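You operate a simulated robot arm through the tools that you are given. There is no shell and no other tool. Be economical: measure what you need, move in short steps, check, and stop when the job is done.

Carry out the task below with a simulated robot arm. There is one attempt and no reset: what you move stays moved.

JOB
Stand the lids over their tag, shut the carton and slide it along.
Fine: the cups stay in it for the next refill; fold both flaps shut and slide it along the worktop till it stands beside the cup holder.

The check looks at the end state, three seconds after you hand in, the way a careful person would. Anything else that was tipped, shoved, dropped, spilled or broken makes it a failure. A push-on lid holds only when it is set on centred and level and pressed home; a screw cap is set on level and turned clockwise until tight. Flat cloth is picked up by pressing the open fingertips on it (5 to 10 N) and closing them slowly along it; thin cloth reads only 2 to 8 mm in the jaws.

ROBOT AND FRAMES
A 6-joint arm with a two-finger parallel gripper, fixed in place. Base frame: the origin is at the foot of the arm, x ahead of it, y to its left, z up; the work surface is at about z = 0.74. Lengths are in m, angles in rad, forces in N, time in s.
With the tool pointing down near the work surface it reaches from about 0.26 to 0.68 m from the base axis. Its first joint turns from -1.152 to 1.152 rad. Payload 2.9 kg.
The TCP is the grasp point between the finger pads, 0.03 m short of the fingertips. In the tool frame z runs along the fingers and y along their closing line. The gripper opens to 0.11 m. The fingers are 0.02 m wide and 0.01 m thick; the gripper's body (0.048 by 0.112 m) begins 0.055 m behind the TCP.
Orientation is that of the tool frame in the base frame, as [roll, pitch, yaw] about the fixed x, y, z axes, in that order (R = Rz(yaw) Ry(pitch) Rx(roll)). With the fingers straight down and closing along the base's y, the tool's x points along the base's -x, its y along +y and its z along -z.

CONTROLS
- The arm moves only by the tool send_rows. Its arguments are lists of equal length, an entry for each row: "linear": the shift along the tool's x, y, z in m, a list of three; "turn": the turn, a rotation vector about the tool's x, y, z in degrees, a list of three; "hand": the opening in per cent of the stroke, from 0 (shut) to 100 (fully open). In form: {"linear": [[dx, dy, dz], ...], "turn": [[wx, wy, wz], ...], "hand": [hand, ...]}. A call has 1 to 20 rows; each row is the pose to reach, as a shift and turn from the pose commanded when the call began, along the tool's axes at that moment. A row lasts 0.2 s, in which the tool goes at most 0.05 m and 0.15 rad; a call with a longer step from one row to the next is refused whole, and so is a gripper value outside its range. A pose out of reach is approached as far as the arm can. The call stops where the force on the tool passes 40 N (or 10 N more than at its start, if that is more) or the arm is blocked; 0.2 s more then pass. Each finger travels about 0.108 m/s and halts on what it meets, pressing with about 36 N; the grip force reading is that of the motor and also rises with nothing between the fingers. The clock runs only during rows and for 0.2 s after the last one: add rows that repeat a pose to give the fingers time. The reply holds the time, the measured pose of the TCP, the force on the tool along the base axes, the opening and the grip force, in the units named above and with some noise.
- Cameras (640 x 400 px; columns grow to the right, rows downward): "scene" is fixed at [0.0732, 0.4252, 1.4015]; the picture's right is [-0.82, -0.58, 0.00], its down [-0.24, 0.34, -0.91] and it looks along [0.53, -0.74, -0.42] (base axes); focal length 252 px, centre (320, 200). "wrist" rides on the gripper at [0.072, 0.017, -0.103] in the tool frame; the picture's right is [-0.23, 0.97, 0.00], its down [-0.76, -0.18, -0.62] and it looks along [-0.61, -0.14, 0.78] (tool axes); focal length 222 px, centre (320, 200). There is no depth. A picture from a camera that has moved, and an enlarged one, comes with that camera's place and axes in the base frame and with its lens.
- get_image(camera): a new picture of that camera. No time passes.
- zoom(camera, box): a new picture of the part [left, top, right, bottom] of that camera's present view, enlarged. No time passes.
- finish_job(): hands the job in; it is judged then, once.

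Work in short steps. Places have to be worked out from the pictures, the camera data and where the tool is seen: move nearer, look again, correct. Check each grasp and each placing, and mend what went wrong. You have 120 turns and 64 pictures in all, those below and enlarged ones among them. Open the gripper and draw the arm clear of the work before you hand the job in, unless the task says otherwise; then end with one line.

The tools are called after "Emit:" as name(argument=value, ...) on one line, values as JSON. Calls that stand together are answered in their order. send_rows: Moves the arm, as the interface text tells. Its arguments: {"type":"object","properties":{"linear":{"type":"array"},"turn":{"type":"array"},"hand":{"type":"array"}},"required":["linear","turn","hand"]} The other tools are called the same way: get_image (camera) takes a picture; zoom (camera, box) takes an enlarged picture of a part of a camera's view; finish_job () hands the job in.

At the start:

```text
clock: 0.0
tcp_pos: [0.2962, -0.1111, 1.3503]
tool_rot: [-3.141, 0.0, -3.14]
ft_force: [-0.6, 0.2, 0.5]
grip_width: 0.1102
finger_force: 0.1
```

scene: 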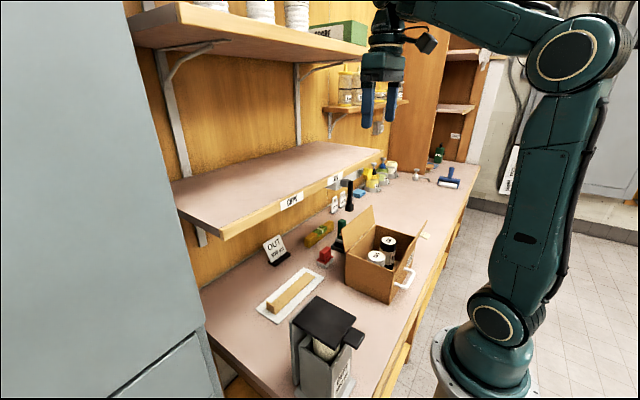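
wrist: 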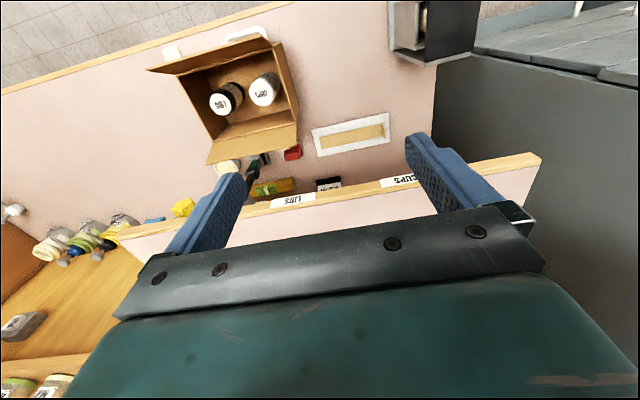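

I'll look closely at the carton, the shelf tags and the surroundings first.

Emit:
zoom(camera="scene", box=[320, 190, 440, 310])

Emit:
zoom(camera="scene", box=[170, 140, 390, 280])

Emit:
zoom(camera="wrist", box=[140, 20, 500, 220])

Emit:
zoom(camera="scene", box=[240, 220, 400, 400])

```text
3.33 times, centred on (380, 250) of scene
camera zoom: at [0.0732, 0.4252, 1.4015], right [-0.82, -0.58, 0.0], down [-0.24, 0.34, -0.91], along [0.53, -0.74, -0.42], focal length 841 px, centre (120, 33)
```

zoom: 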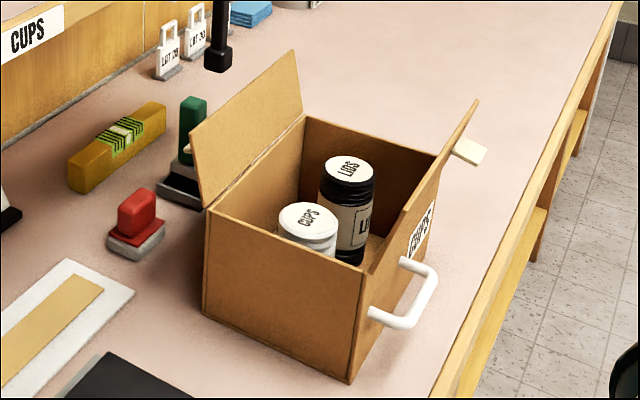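

```text
2.86 times, centred on (280, 210) of scene
camera zoom: at [0.0732, 0.4252, 1.4015], right [-0.82, -0.58, 0.0], down [-0.24, 0.34, -0.91], along [0.53, -0.74, -0.42], focal length 721 px, centre (434, 171)
```

zoom: 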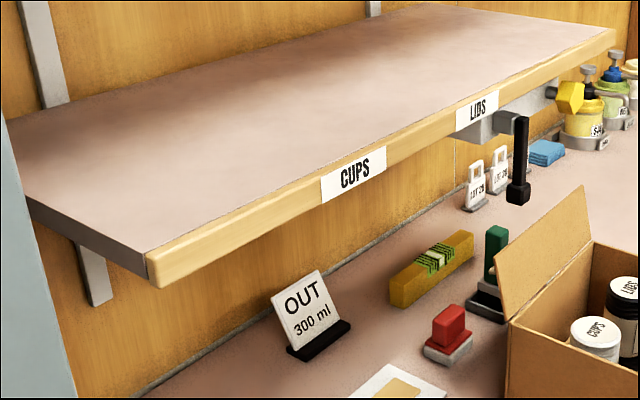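

```text
1.78 times, centred on (320, 120) of wrist
camera zoom: at [0.2245, -0.0957, 1.452], right [0.23, 0.97, 0.0], down [0.76, -0.18, 0.62], along [0.61, -0.14, -0.78], focal length 395 px, centre (320, 342)
```

zoom: 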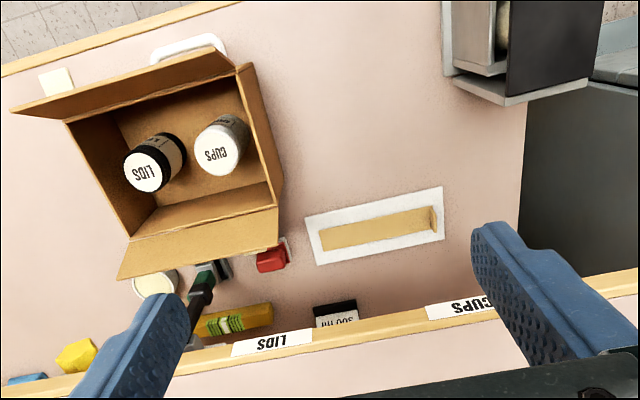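

```text
2.22 times, centred on (320, 310) of scene
camera zoom: at [0.0732, 0.4252, 1.4015], right [-0.82, -0.58, 0.0], down [-0.24, 0.34, -0.91], along [0.53, -0.74, -0.42], focal length 561 px, centre (320, -44)
```

zoom: 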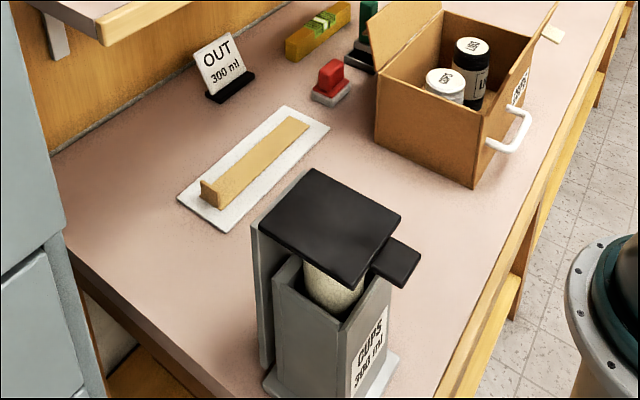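

Now the upper shelf (for clearance above the lower one) and the yellow tab near the carton.

Emit:
zoom(camera="scene", box=[120, 0, 420, 190])

Emit:
zoom(camera="scene", box=[380, 200, 450, 300])

```text
2.11 times, centred on (270, 95) of scene
camera zoom: at [0.0732, 0.4252, 1.4015], right [-0.82, -0.58, 0.0], down [-0.24, 0.34, -0.91], along [0.53, -0.74, -0.42], focal length 531 px, centre (425, 421)
```

zoom: 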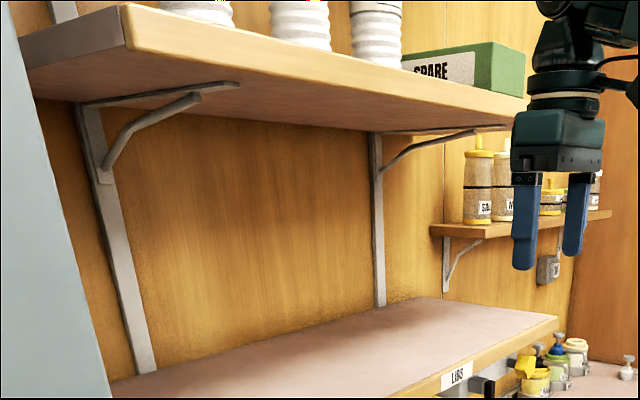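

```text
4.00 times, centred on (415, 250) of scene
camera zoom: at [0.0732, 0.4252, 1.4015], right [-0.82, -0.58, 0.0], down [-0.24, 0.34, -0.91], along [0.53, -0.74, -0.42], focal length 1009 px, centre (-60, 0)
```

zoom: 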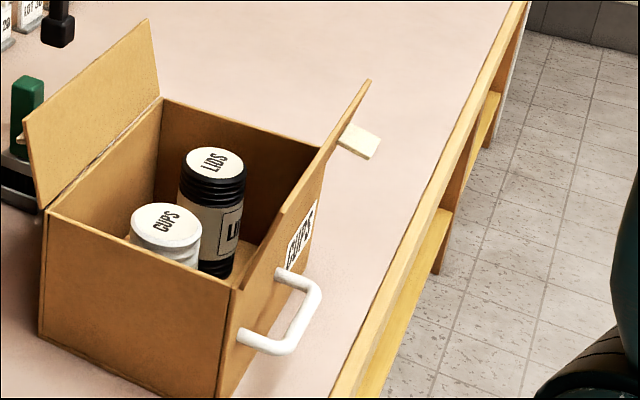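

The lids stack top is at about (0.325, -0.366, 0.871) and the carton spans x 0.244–0.411, y -0.42…-0.20, rim at 0.884. The LIDS tag is at about (0.463, -0.20, 1.134). I'll go above the lids with the fingers turned to close along base x, then look.

Emit:
send_rows(linear=[[-0.0024, -0.0213, 0.0208], [-0.0048, -0.0425, 0.0417], [-0.0073, -0.0638, 0.0625], [-0.0097, -0.085, 0.0833], [-0.0121, -0.1063, 0.1042], [-0.0145, -0.1275, 0.125], [-0.0169, -0.1488, 0.1458], [-0.0193, -0.17, 0.1667], [-0.0218, -0.1913, 0.1875], [-0.0242, -0.2125, 0.2083], [-0.0266, -0.2338, 0.2292], [-0.029, -0.255, 0.25]], turn=[[0, 0, 7.5], [0, 0, 15], [0, 0, 22.5], [0, 0, 30], [0, 0, 37.5], [0, 0, 45], [0, 0, 52.5], [0, 0, 60], [0, 0, 67.5], [0, 0, 75], [0, 0, 82.5], [0, 0, 90]], hand=[90, 90, 90, 90, 90, 90, 90, 90, 90, 90, 90, 90])

Emit:
get_image(camera="wrist")

Emit:
get_image(camera="scene")

```text
clock: 2.6
tcp_pos: [0.3238, -0.3672, 1.0997]
tool_rot: [-3.141, 0.001, 1.567]
ft_force: [-0.1, -0.6, -0.8]
grip_width: 0.0988
finger_force: 0.0
```

```text
55 pictures are left
camera wrist: at [0.3404, -0.2966, 1.2015], right [0.97, -0.23, 0.0], down [-0.18, -0.76, 0.62], along [-0.14, -0.61, -0.78], focal length 222 px, centre (320, 200)
```

wrist: 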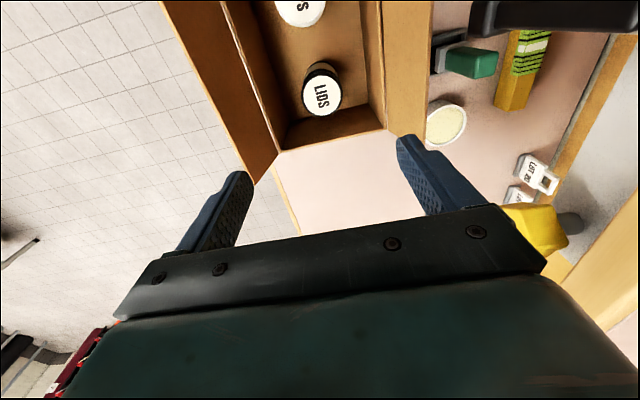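

```text
54 pictures are left
```

scene: 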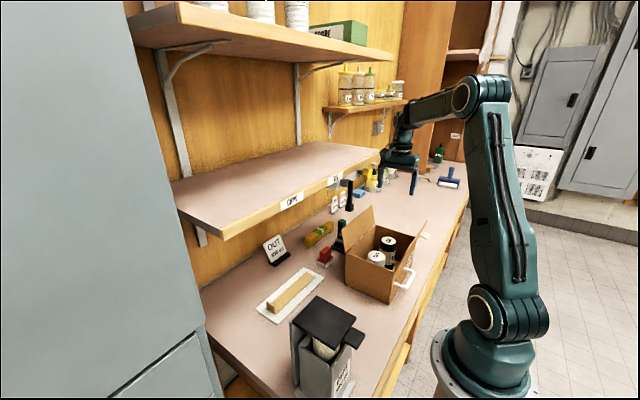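

The lids read at about (0.324, -0.371), under the gripper. There's a dark rod hanging under the shelf near (0.475, -0.325), to be avoided. I'll go down to just above the rim and check.

Emit:
send_rows(linear=[[-0.002, 0, 0.045], [-0.003, 0, 0.09], [-0.003, 0, 0.135], [-0.003, 0, 0.17], [-0.003, 0, 0.17]], turn=[[0, 0, 0], [0, 0, 0], [0, 0, 0], [0, 0, 0], [0, 0, 0]], hand=[90, 90, 90, 90, 90])

Emit:
get_image(camera="wrist")

Emit:
zoom(camera="scene", box=[310, 140, 450, 310])

```text
clock: 3.8
tcp_pos: [0.3219, -0.3687, 0.9283]
tool_rot: [3.142, 0.001, 1.57]
ft_force: [-0.6, -0.2, -0.7]
grip_width: 0.0991
finger_force: 0.0
```

```text
53 pictures are left
camera wrist: at [0.3381, -0.2984, 1.0305], right [0.97, -0.23, 0.0], down [-0.18, -0.76, 0.62], along [-0.14, -0.61, -0.78], focal length 222 px, centre (320, 200)
```

wrist: 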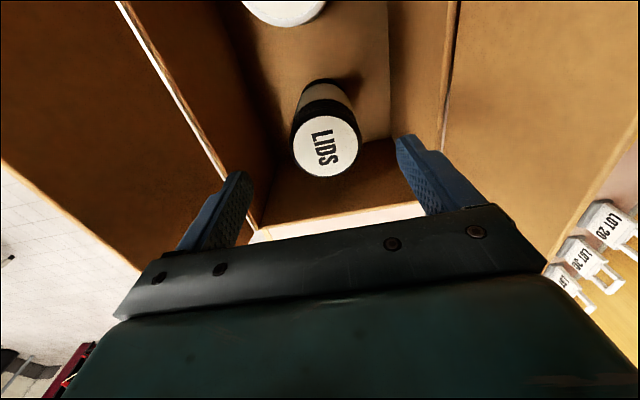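

```text
2.35 times, centred on (380, 225) of scene
camera zoom: at [0.0732, 0.4252, 1.4015], right [-0.82, -0.58, 0.0], down [-0.24, 0.34, -0.91], along [0.53, -0.74, -0.42], focal length 594 px, centre (179, 141)
```

zoom: 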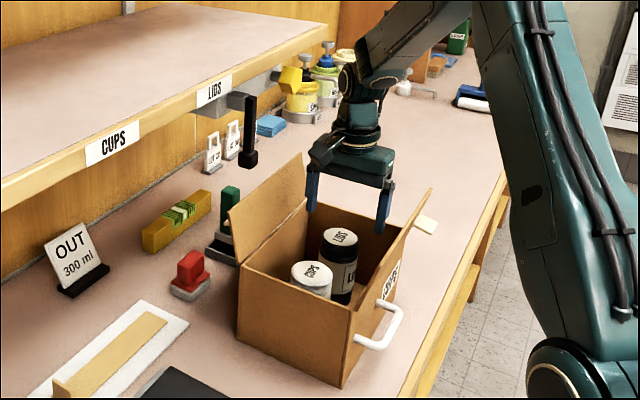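

Aligned within a few mm (lids at ~0.326, -0.372). I'll descend to z≈0.845 and close.

Emit:
send_rows(linear=[[-0.003, 0.004, 0.03], [-0.003, 0.004, 0.06], [-0.003, 0.004, 0.083], [-0.003, 0.004, 0.083], [-0.003, 0.004, 0.083], [-0.003, 0.004, 0.083], [-0.003, 0.004, 0.083]], turn=[[0, 0, 0], [0, 0, 0], [0, 0, 0], [0, 0, 0], [0, 0, 0], [0, 0, 0], [0, 0, 0]], hand=[90, 90, 90, 70, 50, 45, 45])

```text
clock: 5.4
tcp_pos: [0.3282, -0.373, 0.8484]
tool_rot: [3.141, -0.001, 1.569]
ft_force: [0.3, 0.3, -0.7]
grip_width: 0.0591
finger_force: 36.8
```

The lids are gripped (width 0.059). I'll lift straight up clear of the rim and check.

Emit:
send_rows(linear=[[0, 0, -0.02], [0, 0, -0.06], [0, 0, -0.1], [0, 0, -0.14], [0, 0, -0.18], [0, 0, -0.2], [0, 0, -0.2]], turn=[[0, 0, 0], [0, 0, 0], [0, 0, 0], [0, 0, 0], [0, 0, 0], [0, 0, 0], [0, 0, 0]], hand=[45, 45, 45, 45, 45, 45, 45])

Emit:
zoom(camera="scene", box=[310, 140, 450, 310])

```text
clock: 7.0
tcp_pos: [0.3288, -0.3734, 1.0486]
tool_rot: [-3.14, -0.001, 1.57]
ft_force: [-0.9, 0.1, -1.9]
grip_width: 0.0592
finger_force: 35.9
```

```text
2.35 times, centred on (380, 225) of scene
camera zoom: at [0.0732, 0.4252, 1.4015], right [-0.82, -0.58, 0.0], down [-0.24, 0.34, -0.91], along [0.53, -0.74, -0.42], focal length 594 px, centre (179, 141)
```

zoom: 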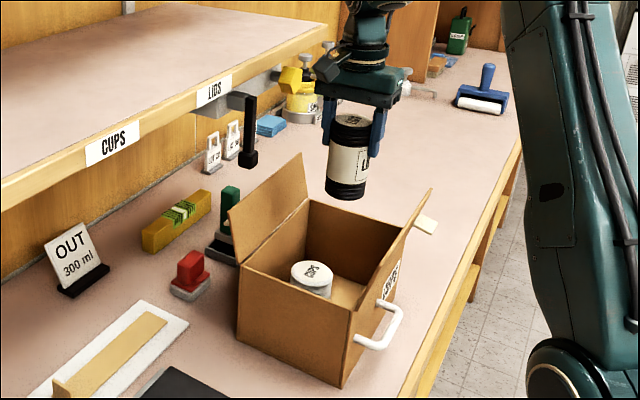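

Lids held upright; the bottom is about 0.10 below the TCP. Since the upper shelf (front at x≈0.48, underside ≈1.48) blocks a vertical tool, I'll set them on the clear worktop at (0.35, -0.08), then regrasp with a tilted tool. Transit first, turning back.

Emit:
send_rows(linear=[[0.0244, 0.0018, 0], [0.0488, 0.0035, 0], [0.0733, 0.0053, 0], [0.0977, 0.007, 0], [0.1221, 0.0088, 0], [0.1465, 0.0105, 0], [0.1709, 0.0123, 0], [0.1953, 0.014, 0], [0.2198, 0.0158, 0], [0.2442, 0.0175, 0], [0.2686, 0.0193, 0], [0.293, 0.021, 0], [0.293, 0.021, 0]], turn=[[0, 0, -7.5], [0, 0, -15], [0, 0, -22.5], [0, 0, -30], [0, 0, -37.5], [0, 0, -45], [0, 0, -52.5], [0, 0, -60], [0, 0, -67.5], [0, 0, -75], [0, 0, -82.5], [0, 0, -90], [0, 0, -90]], hand=[45, 45, 45, 45, 45, 45, 45, 45, 45, 45, 45, 45, 45])

Emit:
get_image(camera="scene")

Emit:
get_image(camera="wrist")

```text
clock: 9.8
tcp_pos: [0.3497, -0.0807, 1.0484]
tool_rot: [-3.141, 0.001, -3.14]
ft_force: [-0.3, 0.2, -1.4]
grip_width: 0.0592
finger_force: 36.4
```

```text
50 pictures are left
```

scene: 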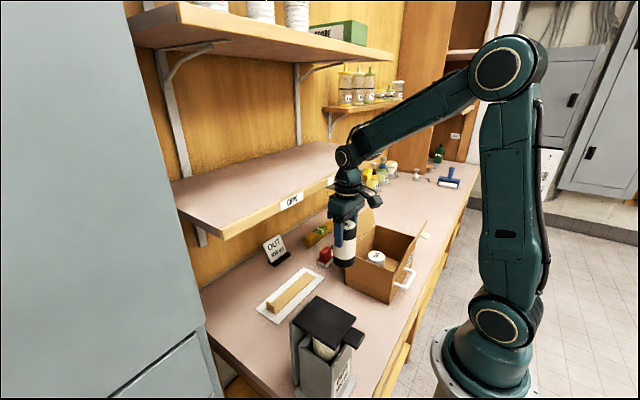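

```text
49 pictures are left
camera wrist: at [0.2763, -0.0659, 1.1502], right [0.23, 0.97, 0.0], down [0.76, -0.18, 0.62], along [0.61, -0.14, -0.78], focal length 222 px, centre (320, 200)
```

wrist: 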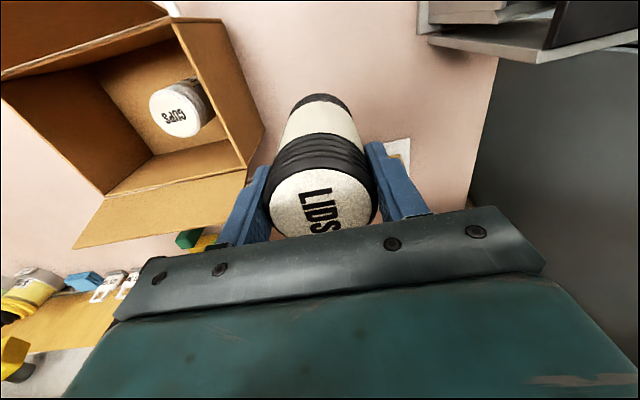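

Held level over a clear patch of worktop. I'll lower to contact and open.

Emit:
send_rows(linear=[[0, 0, 0.04], [0, 0, 0.08], [0, 0, 0.12], [0, 0, 0.16], [0, 0, 0.185], [0, 0, 0.195], [0, 0, 0.2], [0, 0, 0.2]], turn=[[0, 0, 0], [0, 0, 0], [0, 0, 0], [0, 0, 0], [0, 0, 0], [0, 0, 0], [0, 0, 0], [0, 0, 0]], hand=[45, 45, 45, 45, 45, 45, 45, 45])

```text
clock: 11.6
tcp_pos: [0.3498, -0.0773, 0.8482]
tool_rot: [-3.141, -0.001, -3.141]
ft_force: [0.8, 0.0, -2.1]
grip_width: 0.0591
finger_force: 36.1
```

No contact yet; easing down in millimetre steps.

Emit:
send_rows(linear=[[0, 0, 0.001], [0, 0, 0.002], [0, 0, 0.003], [0, 0, 0.004], [0, 0, 0.004]], turn=[[0, 0, 0], [0, 0, 0], [0, 0, 0], [0, 0, 0], [0, 0, 0]], hand=[45, 45, 45, 45, 45])

Emit:
zoom(camera="scene", box=[290, 190, 410, 320])

```text
clock: 12.8
tcp_pos: [0.3517, -0.0792, 0.8435]
tool_rot: [-3.141, 0.002, 3.14]
ft_force: [-0.4, 0.3, -2.2]
grip_width: 0.0589
finger_force: 35.9
```

```text
3.08 times, centred on (350, 255) of scene
camera zoom: at [0.0732, 0.4252, 1.4015], right [-0.82, -0.58, 0.0], down [-0.24, 0.34, -0.91], along [0.53, -0.74, -0.42], focal length 776 px, centre (228, 31)
```

zoom: 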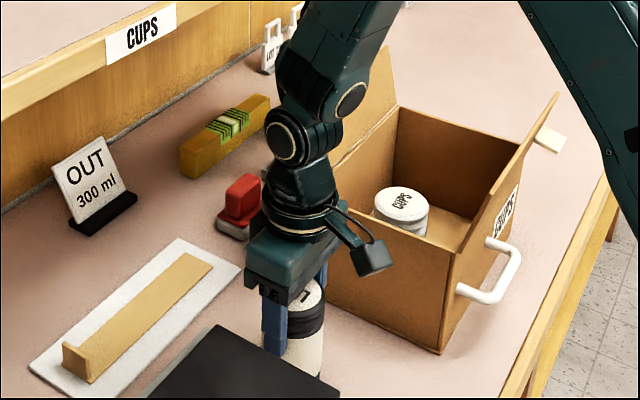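

Still airborne; continue gently.

Emit:
send_rows(linear=[[0, 0, 0.0015], [0, 0, 0.003], [0, 0, 0.0045], [0, 0, 0.006], [0, 0, 0.006]], turn=[[0, 0, 0], [0, 0, 0], [0, 0, 0], [0, 0, 0], [0, 0, 0]], hand=[45, 45, 45, 45, 45])

```text
clock: 13.7
tcp_pos: [0.3527, -0.0787, 0.8397]
tool_rot: [-3.141, 0.001, 3.14]
ft_force: [-3.0, 0.4, 10.7]
grip_width: 0.0591
finger_force: 36.1
stopped in row 4: the force on the tool passed its limit (the readings are from after the stop); the commanded pose is now the measured one
```

Contact at TCP z≈0.840, so the lids stand on the worktop. Release, then tilt the tool 40° back around the TCP.

Emit:
send_rows(linear=[[0, 0, 0], [0, 0, 0], [0, 0, 0], [0, 0, -0.002], [0, 0, -0.002], [0, 0, -0.002], [0, 0, -0.002], [0, 0, -0.002], [0, 0, -0.002]], turn=[[0, 0, 0], [0, 0, 0], [0, 0, 0], [0, -8, 0], [0, -16, 0], [0, -24, 0], [0, -32, 0], [0, -40, 0], [0, -40, 0]], hand=[60, 80, 80, 80, 80, 80, 80, 80, 80])

Emit:
get_image(camera="wrist")

Emit:
get_image(camera="scene")

```text
clock: 15.7
tcp_pos: [0.3632, -0.0817, 0.8383]
tool_rot: [-3.14, 0.702, 3.141]
ft_force: [-0.1, -0.2, 0.0]
grip_width: 0.088
finger_force: 0.1
out of reach, approached as far as the arm can: row 8, 9
```

```text
47 pictures are left
camera wrist: at [0.2407, -0.0668, 0.8693], right [0.17, 0.97, 0.15], down [0.18, -0.18, 0.97], along [0.97, -0.14, -0.21], focal length 222 px, centre (320, 200)
```

wrist: 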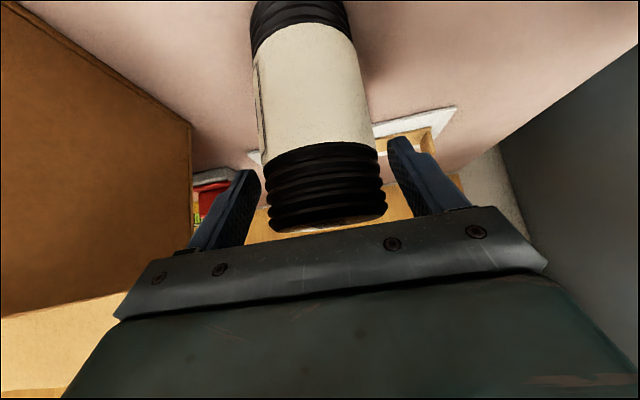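

```text
46 pictures are left
```

scene: 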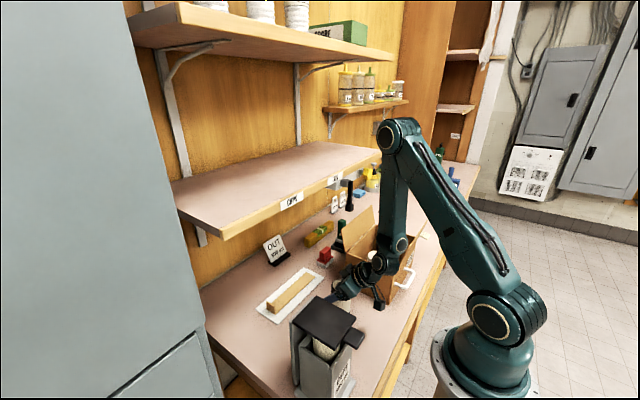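

The lids still stand; the tilt reached the near limit, leaving the TCP ~1 cm too far ahead. I'll ease the tilt to ~33° and shift back, staying clear, then close.

Emit:
send_rows(linear=[[0.006, 0.001, -0.001], [0.0123, 0.002, -0.0025], [0.0123, 0.002, -0.0025]], turn=[[0, 4, 0], [0, 7, 0], [0, 7, 0]], hand=[80, 80, 80])

```text
clock: 16.5
tcp_pos: [0.3538, -0.0798, 0.8322]
tool_rot: [-3.14, 0.578, -3.141]
ft_force: [-1.0, -0.3, 0.7]
grip_width: 0.0879
finger_force: 0.0
```

TCP now at (0.354, -0.080, 0.832), tilted 33°, on the lids' axis. Close.

Emit:
send_rows(linear=[[0, 0, 0], [0, 0, 0], [0, 0, 0], [0, 0, 0], [0, 0, 0], [0, 0, 0]], turn=[[0, 0, 0], [0, 0, 0], [0, 0, 0], [0, 0, 0], [0, 0, 0], [0, 0, 0]], hand=[70, 62, 56, 50, 45, 45])

Emit:
get_image(camera="wrist")

```text
clock: 17.9
tcp_pos: [0.3519, -0.0787, 0.8326]
tool_rot: [-3.14, 0.579, 3.141]
ft_force: [-1.1, 0.4, 1.3]
grip_width: 0.0588
finger_force: 36.0
```

```text
45 pictures are left
camera wrist: at [0.2351, -0.0634, 0.8785], right [0.19, 0.97, 0.12], down [0.3, -0.18, 0.94], along [0.94, -0.14, -0.32], focal length 222 px, centre (320, 200)
```

wrist: 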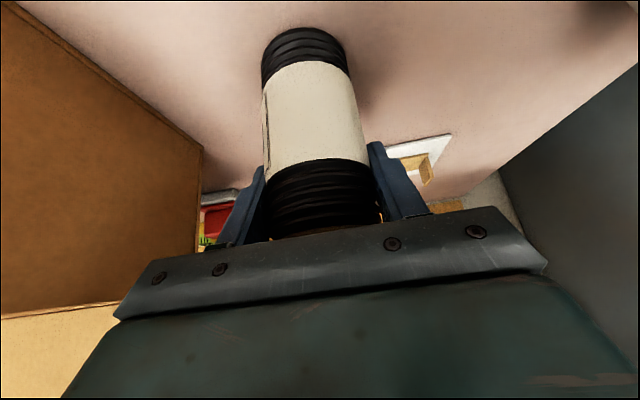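

Lids gripped again, upright on the worktop (bottom 0.092 below TCP). Raise to z≈1.29 and shift to y=-0.20 in front of the shelf.

Emit:
send_rows(linear=[[-0.0251, 0, -0.0385], [-0.0502, 0, -0.077], [-0.0753, 0, -0.1155], [-0.1004, 0, -0.154], [-0.1255, 0, -0.1925], [-0.1506, 0, -0.231], [-0.1757, 0, -0.2695], [-0.2008, 0, -0.308], [-0.2259, 0, -0.3465], [-0.251, 0, -0.385], [-0.251, -0.04, -0.385], [-0.251, -0.08, -0.385], [-0.251, -0.121, -0.385], [-0.251, -0.121, -0.385]], turn=[[0, 0, 0], [0, 0, 0], [0, 0, 0], [0, 0, 0], [0, 0, 0], [0, 0, 0], [0, 0, 0], [0, 0, 0], [0, 0, 0], [0, 0, 0], [0, 0, 0], [0, 0, 0], [0, 0, 0], [0, 0, 0]], hand=[45, 45, 45, 45, 45, 45, 45, 45, 45, 45, 45, 45, 45, 45])

Emit:
get_image(camera="wrist")

Emit:
get_image(camera="scene")

```text
clock: 20.9
tcp_pos: [0.3519, -0.1996, 1.2917]
tool_rot: [-3.14, 0.577, -3.141]
ft_force: [0.1, 0.7, -0.4]
grip_width: 0.0592
finger_force: 36.1
```

```text
44 pictures are left
camera wrist: at [0.2332, -0.1842, 1.3376], right [0.19, 0.97, 0.12], down [0.3, -0.18, 0.94], along [0.94, -0.14, -0.32], focal length 222 px, centre (320, 200)
```

wrist: 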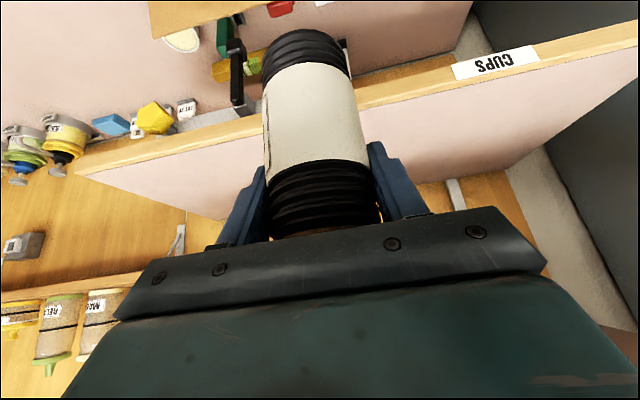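

```text
43 pictures are left
```

scene: 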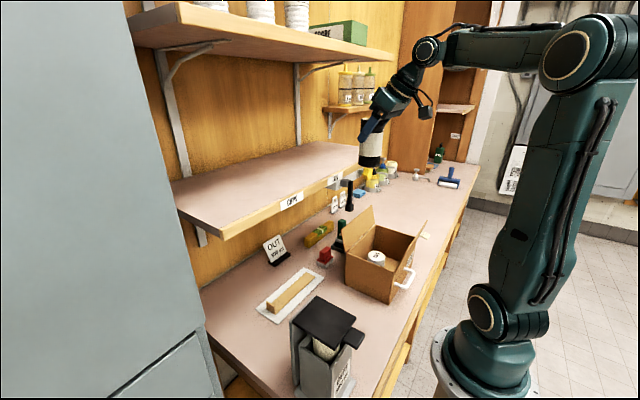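

Clear path: shelf top ≈1.155, lids' bottom ≈1.20, wrist joint will end at x≈0.40 (upper shelf front ≈0.48). Move +0.165 in x.

Emit:
send_rows(linear=[[-0.0276, 0, 0.018], [-0.0552, 0, 0.036], [-0.0828, 0, 0.054], [-0.1104, 0, 0.072], [-0.138, 0, 0.09], [-0.138, 0, 0.09]], turn=[[0, 0, 0], [0, 0, 0], [0, 0, 0], [0, 0, 0], [0, 0, 0], [0, 0, 0]], hand=[45, 45, 45, 45, 45, 45])

Emit:
get_image(camera="wrist")

Emit:
zoom(camera="scene", box=[250, 20, 450, 220])

```text
clock: 22.3
tcp_pos: [0.5162, -0.203, 1.2902]
tool_rot: [-3.139, 0.578, -3.141]
ft_force: [0.0, -0.3, -2.5]
grip_width: 0.0591
finger_force: 36.1
```

```text
42 pictures are left
camera wrist: at [0.3991, -0.187, 1.3365], right [0.19, 0.97, 0.12], down [0.3, -0.18, 0.94], along [0.94, -0.14, -0.32], focal length 222 px, centre (320, 200)
```

wrist: 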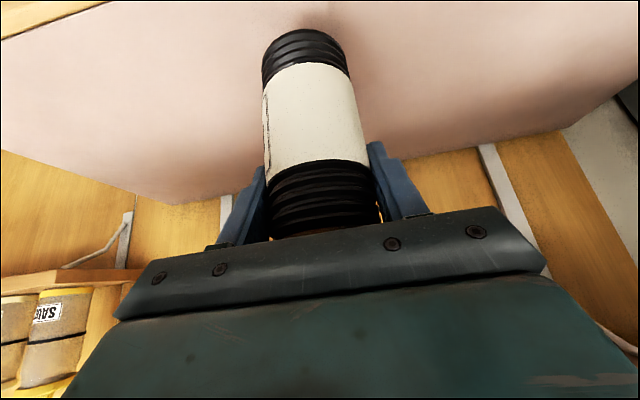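

```text
2.00 times, centred on (350, 120) of scene
camera zoom: at [0.0732, 0.4252, 1.4015], right [-0.82, -0.58, 0.0], down [-0.24, 0.34, -0.91], along [0.53, -0.74, -0.42], focal length 504 px, centre (260, 360)
```

zoom: 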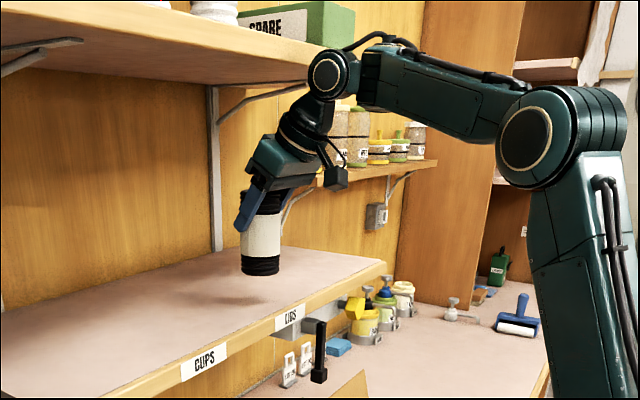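

Lids over the shelf behind the LIDS tag. Lower quickly 3 cm and then in ~2 mm steps until contact.

Emit:
send_rows(linear=[[0.009, 0, 0.0138], [0.018, 0, 0.0277], [0.019, 0, 0.0293], [0.0201, 0, 0.031], [0.0212, 0, 0.0327], [0.0223, 0, 0.0343], [0.0234, 0, 0.036], [0.0245, 0, 0.0377], [0.0256, 0, 0.0394]], turn=[[0, 0, 0], [0, 0, 0], [0, 0, 0], [0, 0, 0], [0, 0, 0], [0, 0, 0], [0, 0, 0], [0, 0, 0], [0, 0, 0]], hand=[45, 45, 45, 45, 45, 45, 45, 45, 45])

Emit:
zoom(camera="scene", box=[310, 90, 410, 220])

```text
clock: 24.3
tcp_pos: [0.5169, -0.2006, 1.2456]
tool_rot: [-3.14, 0.577, 3.14]
ft_force: [-0.1, 0.6, -1.1]
grip_width: 0.0591
finger_force: 36.4
```

```text
3.08 times, centred on (360, 155) of scene
camera zoom: at [0.0732, 0.4252, 1.4015], right [-0.82, -0.58, 0.0], down [-0.24, 0.34, -0.91], along [0.53, -0.74, -0.42], focal length 776 px, centre (197, 338)
```

zoom: 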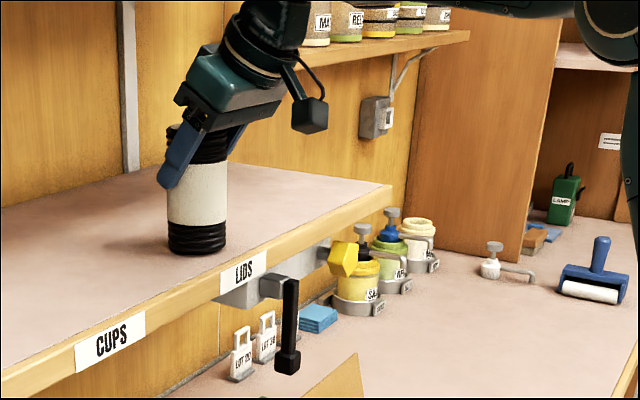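

Not yet touching; continue in 1.5 mm steps.

Emit:
send_rows(linear=[[0.0008, 0, 0.00126], [0.0016, 0, 0.0025], [0.0025, 0, 0.0038], [0.0033, 0, 0.005], [0.0041, 0, 0.0063], [0.0049, 0, 0.0075], [0.0057, 0, 0.0088], [0.0066, 0, 0.01]], turn=[[0, 0, 0], [0, 0, 0], [0, 0, 0], [0, 0, 0], [0, 0, 0], [0, 0, 0], [0, 0, 0], [0, 0, 0]], hand=[45, 45, 45, 45, 45, 45, 45, 45])

```text
clock: 26.1
tcp_pos: [0.5176, -0.2018, 1.2374]
tool_rot: [-3.134, 0.59, -3.137]
ft_force: [1.9, -1.3, 31.8]
grip_width: 0.0592
finger_force: 35.8
```

Firmly in contact (shelf top ≈1.146). I'll back off 3 mm to unload, then open gently and look.

Emit:
send_rows(linear=[[-0.0016, 0, -0.0025], [-0.0016, 0, -0.0025]], turn=[[0, 0, 0], [0, 0, 0]], hand=[45, 45])

Emit:
zoom(camera="scene", box=[310, 90, 410, 220])

```text
clock: 26.7
tcp_pos: [0.5177, -0.2015, 1.238]
tool_rot: [-3.138, 0.582, -3.141]
ft_force: [3.7, -1.7, 18.0]
grip_width: 0.0589
finger_force: 35.7
```

```text
3.08 times, centred on (360, 155) of scene
camera zoom: at [0.073, 0.4252, 1.4015], right [-0.82, -0.58, 0.0], down [-0.24, 0.34, -0.91], along [0.53, -0.74, -0.42], focal length 776 px, centre (197, 338)
```

zoom: 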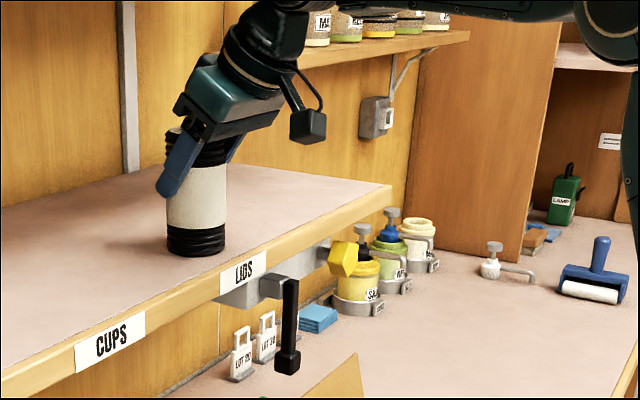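

Still 18 N; raise another 2 mm, then open slowly.

Emit:
send_rows(linear=[[-0.0011, 0, -0.0017], [-0.0011, 0, -0.0017], [-0.0011, 0, -0.0017], [-0.0011, 0, -0.0017], [-0.0011, 0, -0.0017], [-0.0011, 0, -0.0017]], turn=[[0, 0, 0], [0, 0, 0], [0, 0, 0], [0, 0, 0], [0, 0, 0], [0, 0, 0]], hand=[45, 54, 57, 62, 70, 80])

Emit:
zoom(camera="scene", box=[310, 90, 410, 220])

Emit:
get_image(camera="wrist")

```text
clock: 28.1
tcp_pos: [0.517, -0.2007, 1.2382]
tool_rot: [-3.139, 0.577, -3.141]
ft_force: [0.5, -0.1, 0.3]
grip_width: 0.0879
finger_force: 0.1
```

```text
3.08 times, centred on (360, 155) of scene
camera zoom: at [0.0732, 0.4252, 1.4015], right [-0.82, -0.58, 0.0], down [-0.24, 0.34, -0.91], along [0.53, -0.74, -0.42], focal length 776 px, centre (197, 338)
```

zoom: 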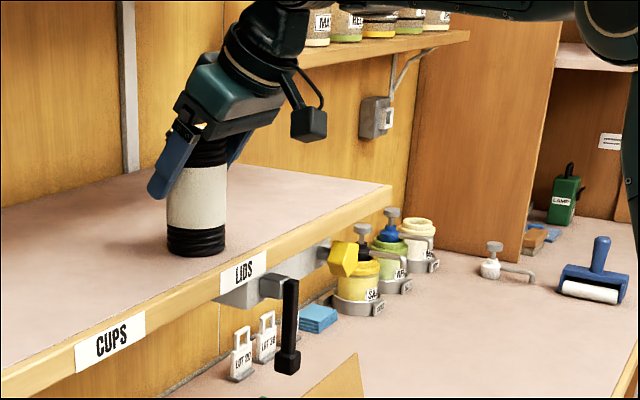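

```text
37 pictures are left
camera wrist: at [0.3994, -0.1856, 1.2843], right [0.19, 0.97, 0.12], down [0.3, -0.18, 0.94], along [0.94, -0.14, -0.32], focal length 222 px, centre (320, 200)
```

wrist: 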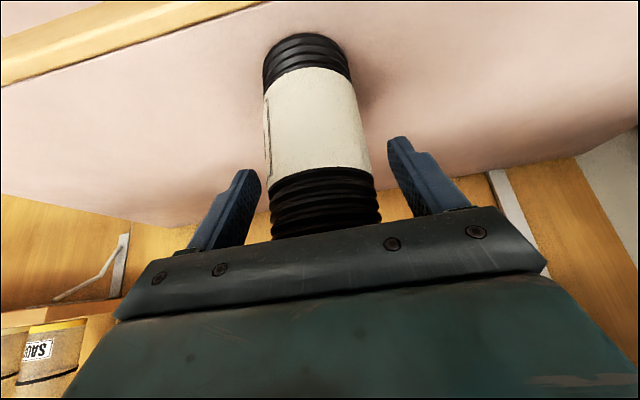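

The lids stand free over the LIDS tag. Withdraw along the tool axis, straighten up, and move to a viewing pose.

Emit:
send_rows(linear=[[0, 0, -0.04], [0, 0, -0.08], [0, 0, -0.12], [0, 0, -0.16], [0.022, 0.016, -0.166], [0.044, 0.032, -0.172], [0.066, 0.048, -0.179], [0.088, 0.064, -0.185], [0.1105, 0.08, -0.1914], [0.1105, 0.08, -0.1914]], turn=[[0, 0, 0], [0, 0, 0], [0, 0, 0], [0, 0, 0], [0, 6.6, 0], [0, 13.2, 0], [0, 19.8, 0], [0, 26.4, 0], [0, 33.1, 0], [0, 33.1, 0]], hand=[80, 80, 80, 80, 80, 60, 40, 20, 0, 0])

Emit:
get_image(camera="wrist")

Emit:
get_image(camera="scene")

```text
clock: 30.3
tcp_pos: [0.3201, -0.1219, 1.3354]
tool_rot: [3.141, -0.002, -3.139]
ft_force: [0.4, -0.4, -0.7]
grip_width: 0.0
finger_force: 36.0
out of reach, approached as far as the arm can: row 4, 5, 6, 7, 8
```

```text
36 pictures are left
camera wrist: at [0.2478, -0.1058, 1.4388], right [0.22, 0.97, 0.0], down [0.76, -0.18, 0.62], along [0.61, -0.14, -0.78], focal length 222 px, centre (320, 200)
```

wrist: 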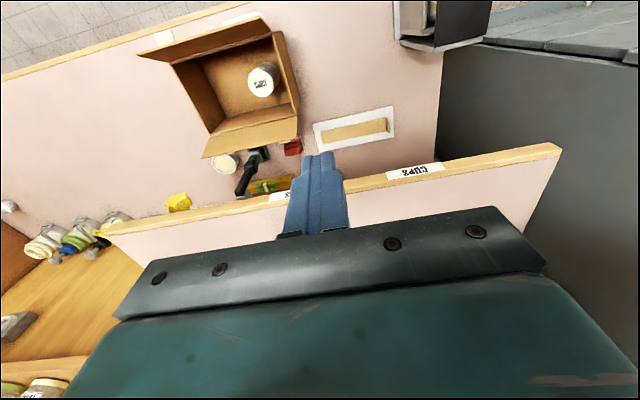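

```text
35 pictures are left
```

scene: 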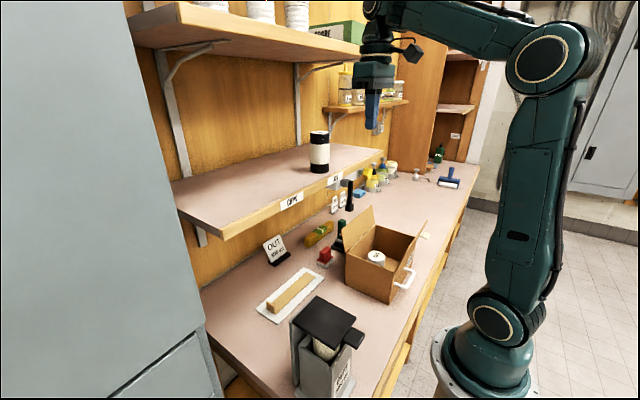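

Lids are in place. Now measure the far flap, near flap and cup holder accurately.

Emit:
zoom(camera="wrist", box=[120, 0, 320, 190])

Emit:
zoom(camera="scene", box=[330, 195, 440, 310])

Emit:
zoom(camera="scene", box=[270, 280, 390, 400])

```text
2.11 times, centred on (220, 95) of wrist
camera zoom: at [0.2478, -0.1058, 1.4388], right [0.22, 0.97, 0.0], down [0.76, -0.18, 0.62], along [0.61, -0.14, -0.78], focal length 468 px, centre (530, 421)
```

zoom: 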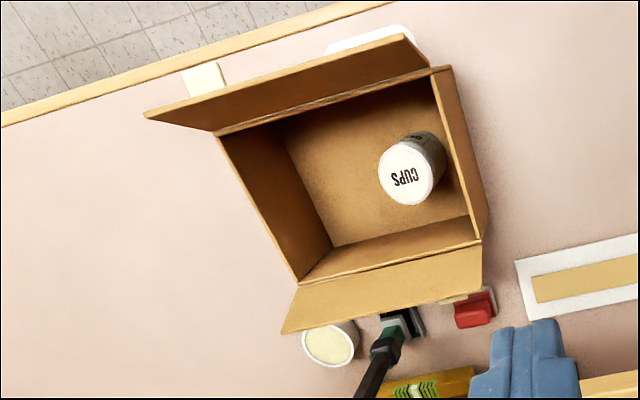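

```text
3.48 times, centred on (385, 252) of scene
camera zoom: at [0.0732, 0.4252, 1.4015], right [-0.82, -0.58, 0.0], down [-0.24, 0.34, -0.91], along [0.53, -0.74, -0.42], focal length 878 px, centre (94, 17)
```

zoom: 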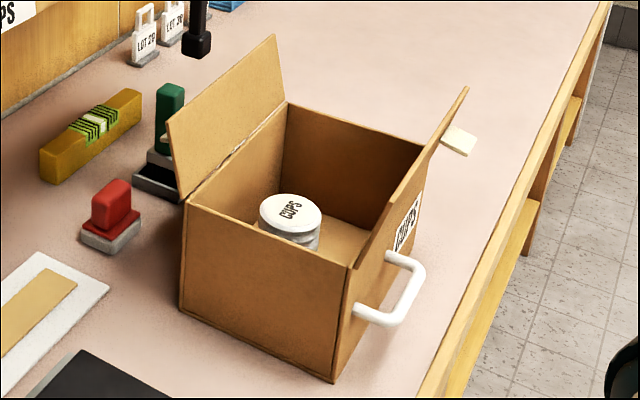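

```text
3.33 times, centred on (330, 340) of scene
camera zoom: at [0.0732, 0.4252, 1.4015], right [-0.82, -0.58, 0.0], down [-0.24, 0.34, -0.91], along [0.53, -0.74, -0.42], focal length 841 px, centre (287, -267)
```

zoom: 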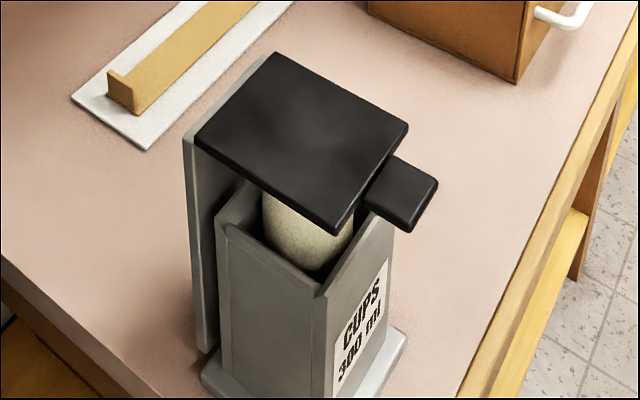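

Far flap free edge: x≈0.436, z≈0.958, hinge x≈0.408, z≈0.883, y -0.20…-0.435. Near flap edge: x≈0.220. Cup holder: x 0.22–0.335, y 0.073–0.178. I'll stage over the carton with a 35° forward tilt and closed fingers for folding the far flap.

Emit:
send_rows(linear=[[-0.0057, -0.0183, 0.0393], [-0.0114, -0.0366, 0.0786], [-0.0171, -0.0549, 0.1179], [-0.0229, -0.0731, 0.1571], [-0.0286, -0.0914, 0.1964], [-0.0343, -0.1097, 0.2357], [-0.04, -0.128, 0.275], [-0.04, -0.128, 0.275]], turn=[[0, -5, 0], [0, -10, 0], [0, -15, 0], [0, -20, 0], [0, -25, 0], [0, -30, 0], [0, -35, 0], [0, -35, 0]], hand=[0, 0, 0, 0, 0, 0, 0, 0])

Emit:
get_image(camera="wrist")

Emit:
zoom(camera="scene", box=[310, 140, 450, 310])

```text
clock: 32.1
tcp_pos: [0.424, -0.3084, 1.3092]
tool_rot: [3.133, 0.489, -3.141]
ft_force: [0.7, 0.2, 0.5]
grip_width: 0.0
finger_force: 36.0
out of reach, approached as far as the arm can: row 2, 3, 4, 5, 6, 7, 8
```

```text
31 pictures are left
camera wrist: at [0.3116, -0.2925, 1.3656], right [0.2, 0.97, 0.11], down [0.38, -0.18, 0.91], along [0.9, -0.14, -0.41], focal length 222 px, centre (320, 200)
```

wrist: 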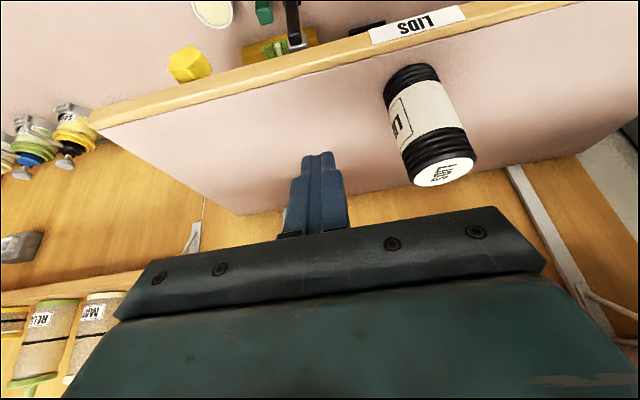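

```text
2.35 times, centred on (380, 225) of scene
camera zoom: at [0.0732, 0.4252, 1.4015], right [-0.82, -0.58, 0.0], down [-0.24, 0.34, -0.91], along [0.53, -0.74, -0.42], focal length 594 px, centre (179, 141)
```

zoom: 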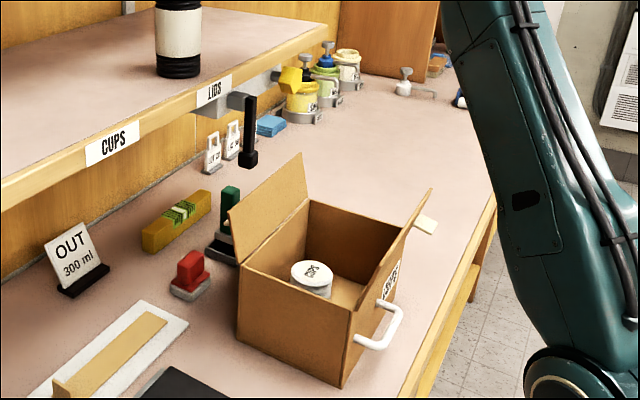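

The arm couldn't follow that path and drifted; nothing was touched. I'll look at the arm's configuration before continuing.

Emit:
get_image(camera="scene")

```text
29 pictures are left
```

scene: 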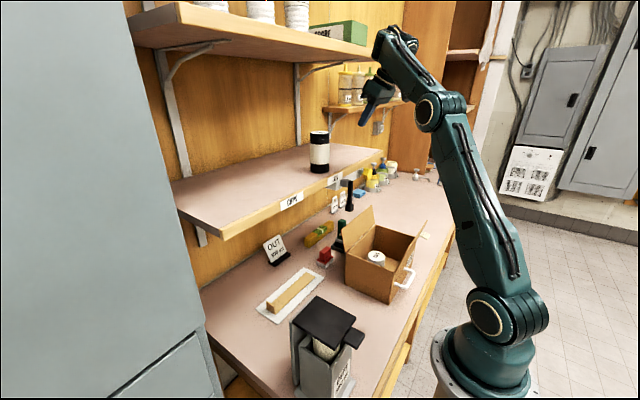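

The arm was near full extension up high (wrist limit), which explains it. I'll step back and down a little and check it follows.

Emit:
send_rows(linear=[[0.0255, 0, 0.0053], [0.051, 0, 0.0107], [0.0765, 0, 0.016], [0.0765, 0, 0.016]], turn=[[0, 0, 0], [0, 0, 0], [0, 0, 0], [0, 0, 0]], hand=[0, 0, 0, 0])

```text
clock: 33.1
tcp_pos: [0.4011, -0.3352, 1.3039]
tool_rot: [3.134, 0.484, 3.14]
ft_force: [-0.4, -0.1, -0.1]
grip_width: 0.0001
finger_force: 35.8
out of reach, approached as far as the arm can: row 1, 2, 3, 4
```

Still pinned, probably by the wrist joint limit. I'll relax the wrist by tilting the fingers more forward while backing away from the shelf.

Emit:
send_rows(linear=[[0.01, 0, -0.01], [0.02, 0, -0.02], [0.03, 0, -0.03], [0.03, 0, -0.03]], turn=[[0, -7, 0], [0, -14, 0], [0, -21, 0], [0, -21, 0]], hand=[0, 0, 0, 0])

Emit:
get_image(camera="scene")

```text
clock: 34.1
tcp_pos: [0.4245, -0.3427, 1.374]
tool_rot: [-3.09, 0.779, 3.137]
ft_force: [-0.2, -0.5, 0.5]
grip_width: 0.0
finger_force: 35.7
out of reach, approached as far as the arm can: row 1, 2, 3, 4
```

```text
28 pictures are left
```

scene: 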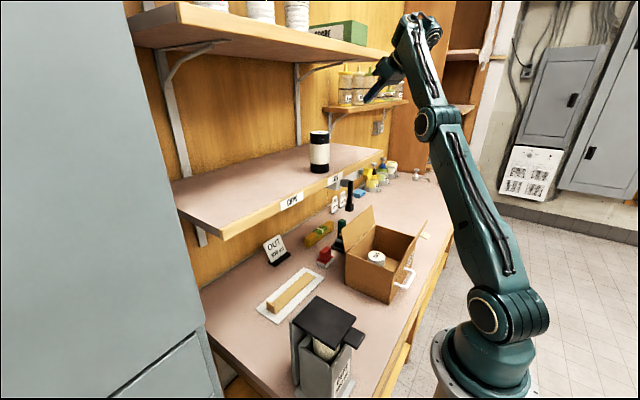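

The elbow has bent the wrong way near full extension. I'll first send a zero shift to learn whether the commanded pose is still the unreachable one.

Emit:
send_rows(linear=[[0, 0, 0]], turn=[[0, 0, 0]], hand=[0])

```text
clock: 34.5
tcp_pos: [0.4246, -0.3433, 1.3731]
tool_rot: [-3.09, 0.778, 3.136]
ft_force: [0.0, -0.3, -0.8]
grip_width: 0.0002
finger_force: 36.1
```

The commanded pose is the approached one, so I can continue from here. I'll swing the tool back toward vertical about the wrist, which should fold the elbow the right way.

Emit:
send_rows(linear=[[0.0278, 0, -0.0019], [0.0551, 0, -0.0077], [0.0813, 0, -0.0173], [0.0813, 0, -0.0173]], turn=[[0, 8, 0], [0, 16, 0], [0, 24, 0], [0, 24, 0]], hand=[0, 0, 0, 0])

Emit:
get_image(camera="scene")

```text
clock: 35.5
tcp_pos: [0.3524, -0.343, 1.3288]
tool_rot: [-3.102, 0.359, 3.115]
ft_force: [0.0, -0.4, -0.3]
grip_width: 0.0003
finger_force: 36.0
```

```text
27 pictures are left
```

scene: 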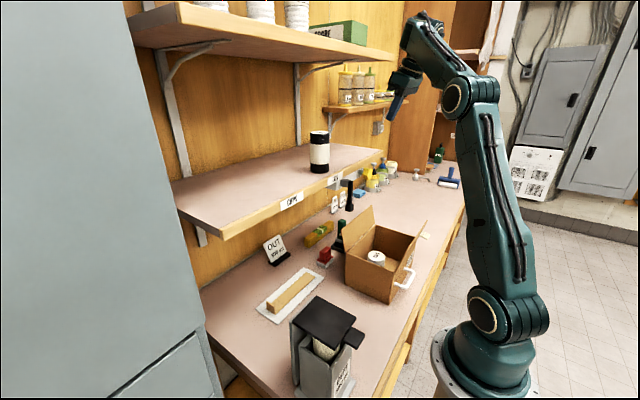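

That worked: elbow is folding correctly. Continue to vertical and then descend.

Emit:
send_rows(linear=[[0.0244, 0, -0.0015], [0.0484, 0, -0.0059], [0.0684, 0, -0.012], [0.0684, 0, -0.012]], turn=[[0, 7, 0], [0, 14, 0], [0, 20, 0], [0, 20, 0]], hand=[0, 0, 0, 0])

```text
clock: 36.5
tcp_pos: [0.2849, -0.343, 1.3183]
tool_rot: [-3.106, 0.01, 3.1]
ft_force: [0.2, 0.0, -0.3]
grip_width: 0.0
finger_force: 35.6
```

Vertical at (0.285, -0.343, 1.318). Descend to z≈1.08 over the carton's mid and straighten the small skew.

Emit:
send_rows(linear=[[-0.005, 0.015, 0.04], [-0.01, 0.03, 0.08], [-0.015, 0.045, 0.12], [-0.02, 0.06, 0.16], [-0.025, 0.075, 0.2], [-0.03, 0.09, 0.238], [-0.03, 0.09, 0.238]], turn=[[0.3, 0, -0.4], [0.7, 0, -0.8], [1, 0, -1.2], [1.3, 0, -1.6], [1.7, 0, -2], [2, 0, -2.4], [2, 0, -2.4]], hand=[0, 0, 0, 0, 0, 0, 0])

```text
clock: 38.1
tcp_pos: [0.3802, -0.3174, 1.1966]
tool_rot: [-3.071, 0.007, 3.141]
ft_force: [0.2, 0.5, -0.3]
grip_width: 0.0
finger_force: 36.2
out of reach, approached as far as the arm can: row 3, 4, 5, 6, 7
```

Emit:
get_image(camera="scene")

```text
26 pictures are left
```

scene: 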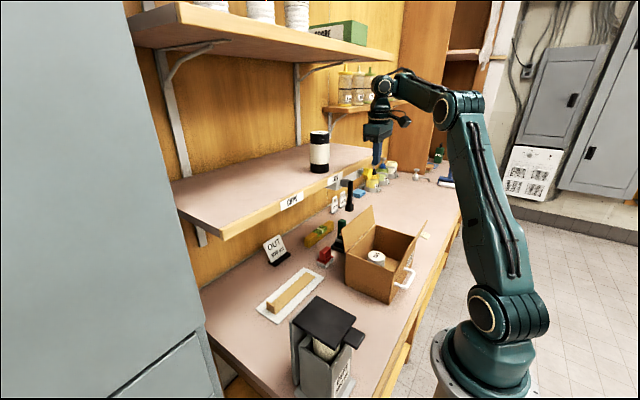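

Configuration looks normal now. Try a small pure downward and inward step to see whether it tracks.

Emit:
send_rows(linear=[[0.01, 0, 0.015], [0.02, 0, 0.03], [0.02, 0, 0.03]], turn=[[0, 0, 0], [0, 0, 0], [0, 0, 0]], hand=[0, 0, 0])

```text
clock: 38.9
tcp_pos: [0.3901, -0.319, 1.1886]
tool_rot: [-3.122, 0.016, 3.141]
ft_force: [0.2, 1.5, 0.1]
grip_width: 0.0
finger_force: 35.9
out of reach, approached as far as the arm can: row 1, 2, 3
```

Position seems coupled to yaw (azimuth stuck near -39°). I'll try turning the tool about its axis in the direction that worked earlier (+z) while moving toward the left.

Emit:
send_rows(linear=[[0.01, 0.02, 0.0], [0.02, 0.04, 0.0], [0.03, 0.06, 0.0], [0.04, 0.08, 0.01], [0.05, 0.1, 0.02], [0.05, 0.1, 0.02]], turn=[[0, 0, 5], [0, 0, 10], [0, 0, 15], [0, 0, 20], [0, 0, 25], [0, 0, 25]], hand=[0, 0, 0, 0, 0, 0])

```text
clock: 40.3
tcp_pos: [0.3669, -0.2266, 1.234]
tool_rot: [-3.082, 0.036, 2.703]
ft_force: [-0.2, 0.1, 0.5]
grip_width: 0.0
finger_force: 35.8
out of reach, approached as far as the arm can: row 1, 2, 3, 4, 5, 6
```

Emit:
zoom(camera="scene", box=[320, 20, 560, 200])

```text
2.22 times, centred on (440, 110) of scene
camera zoom: at [0.0732, 0.4252, 1.4015], right [-0.82, -0.58, 0.0], down [-0.24, 0.34, -0.91], along [0.53, -0.74, -0.42], focal length 561 px, centre (53, 400)
```

zoom: 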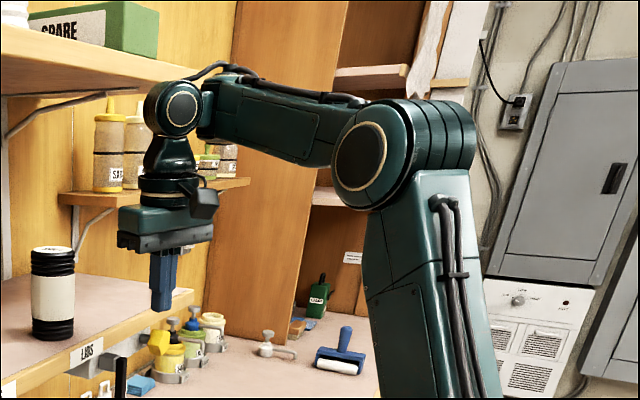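

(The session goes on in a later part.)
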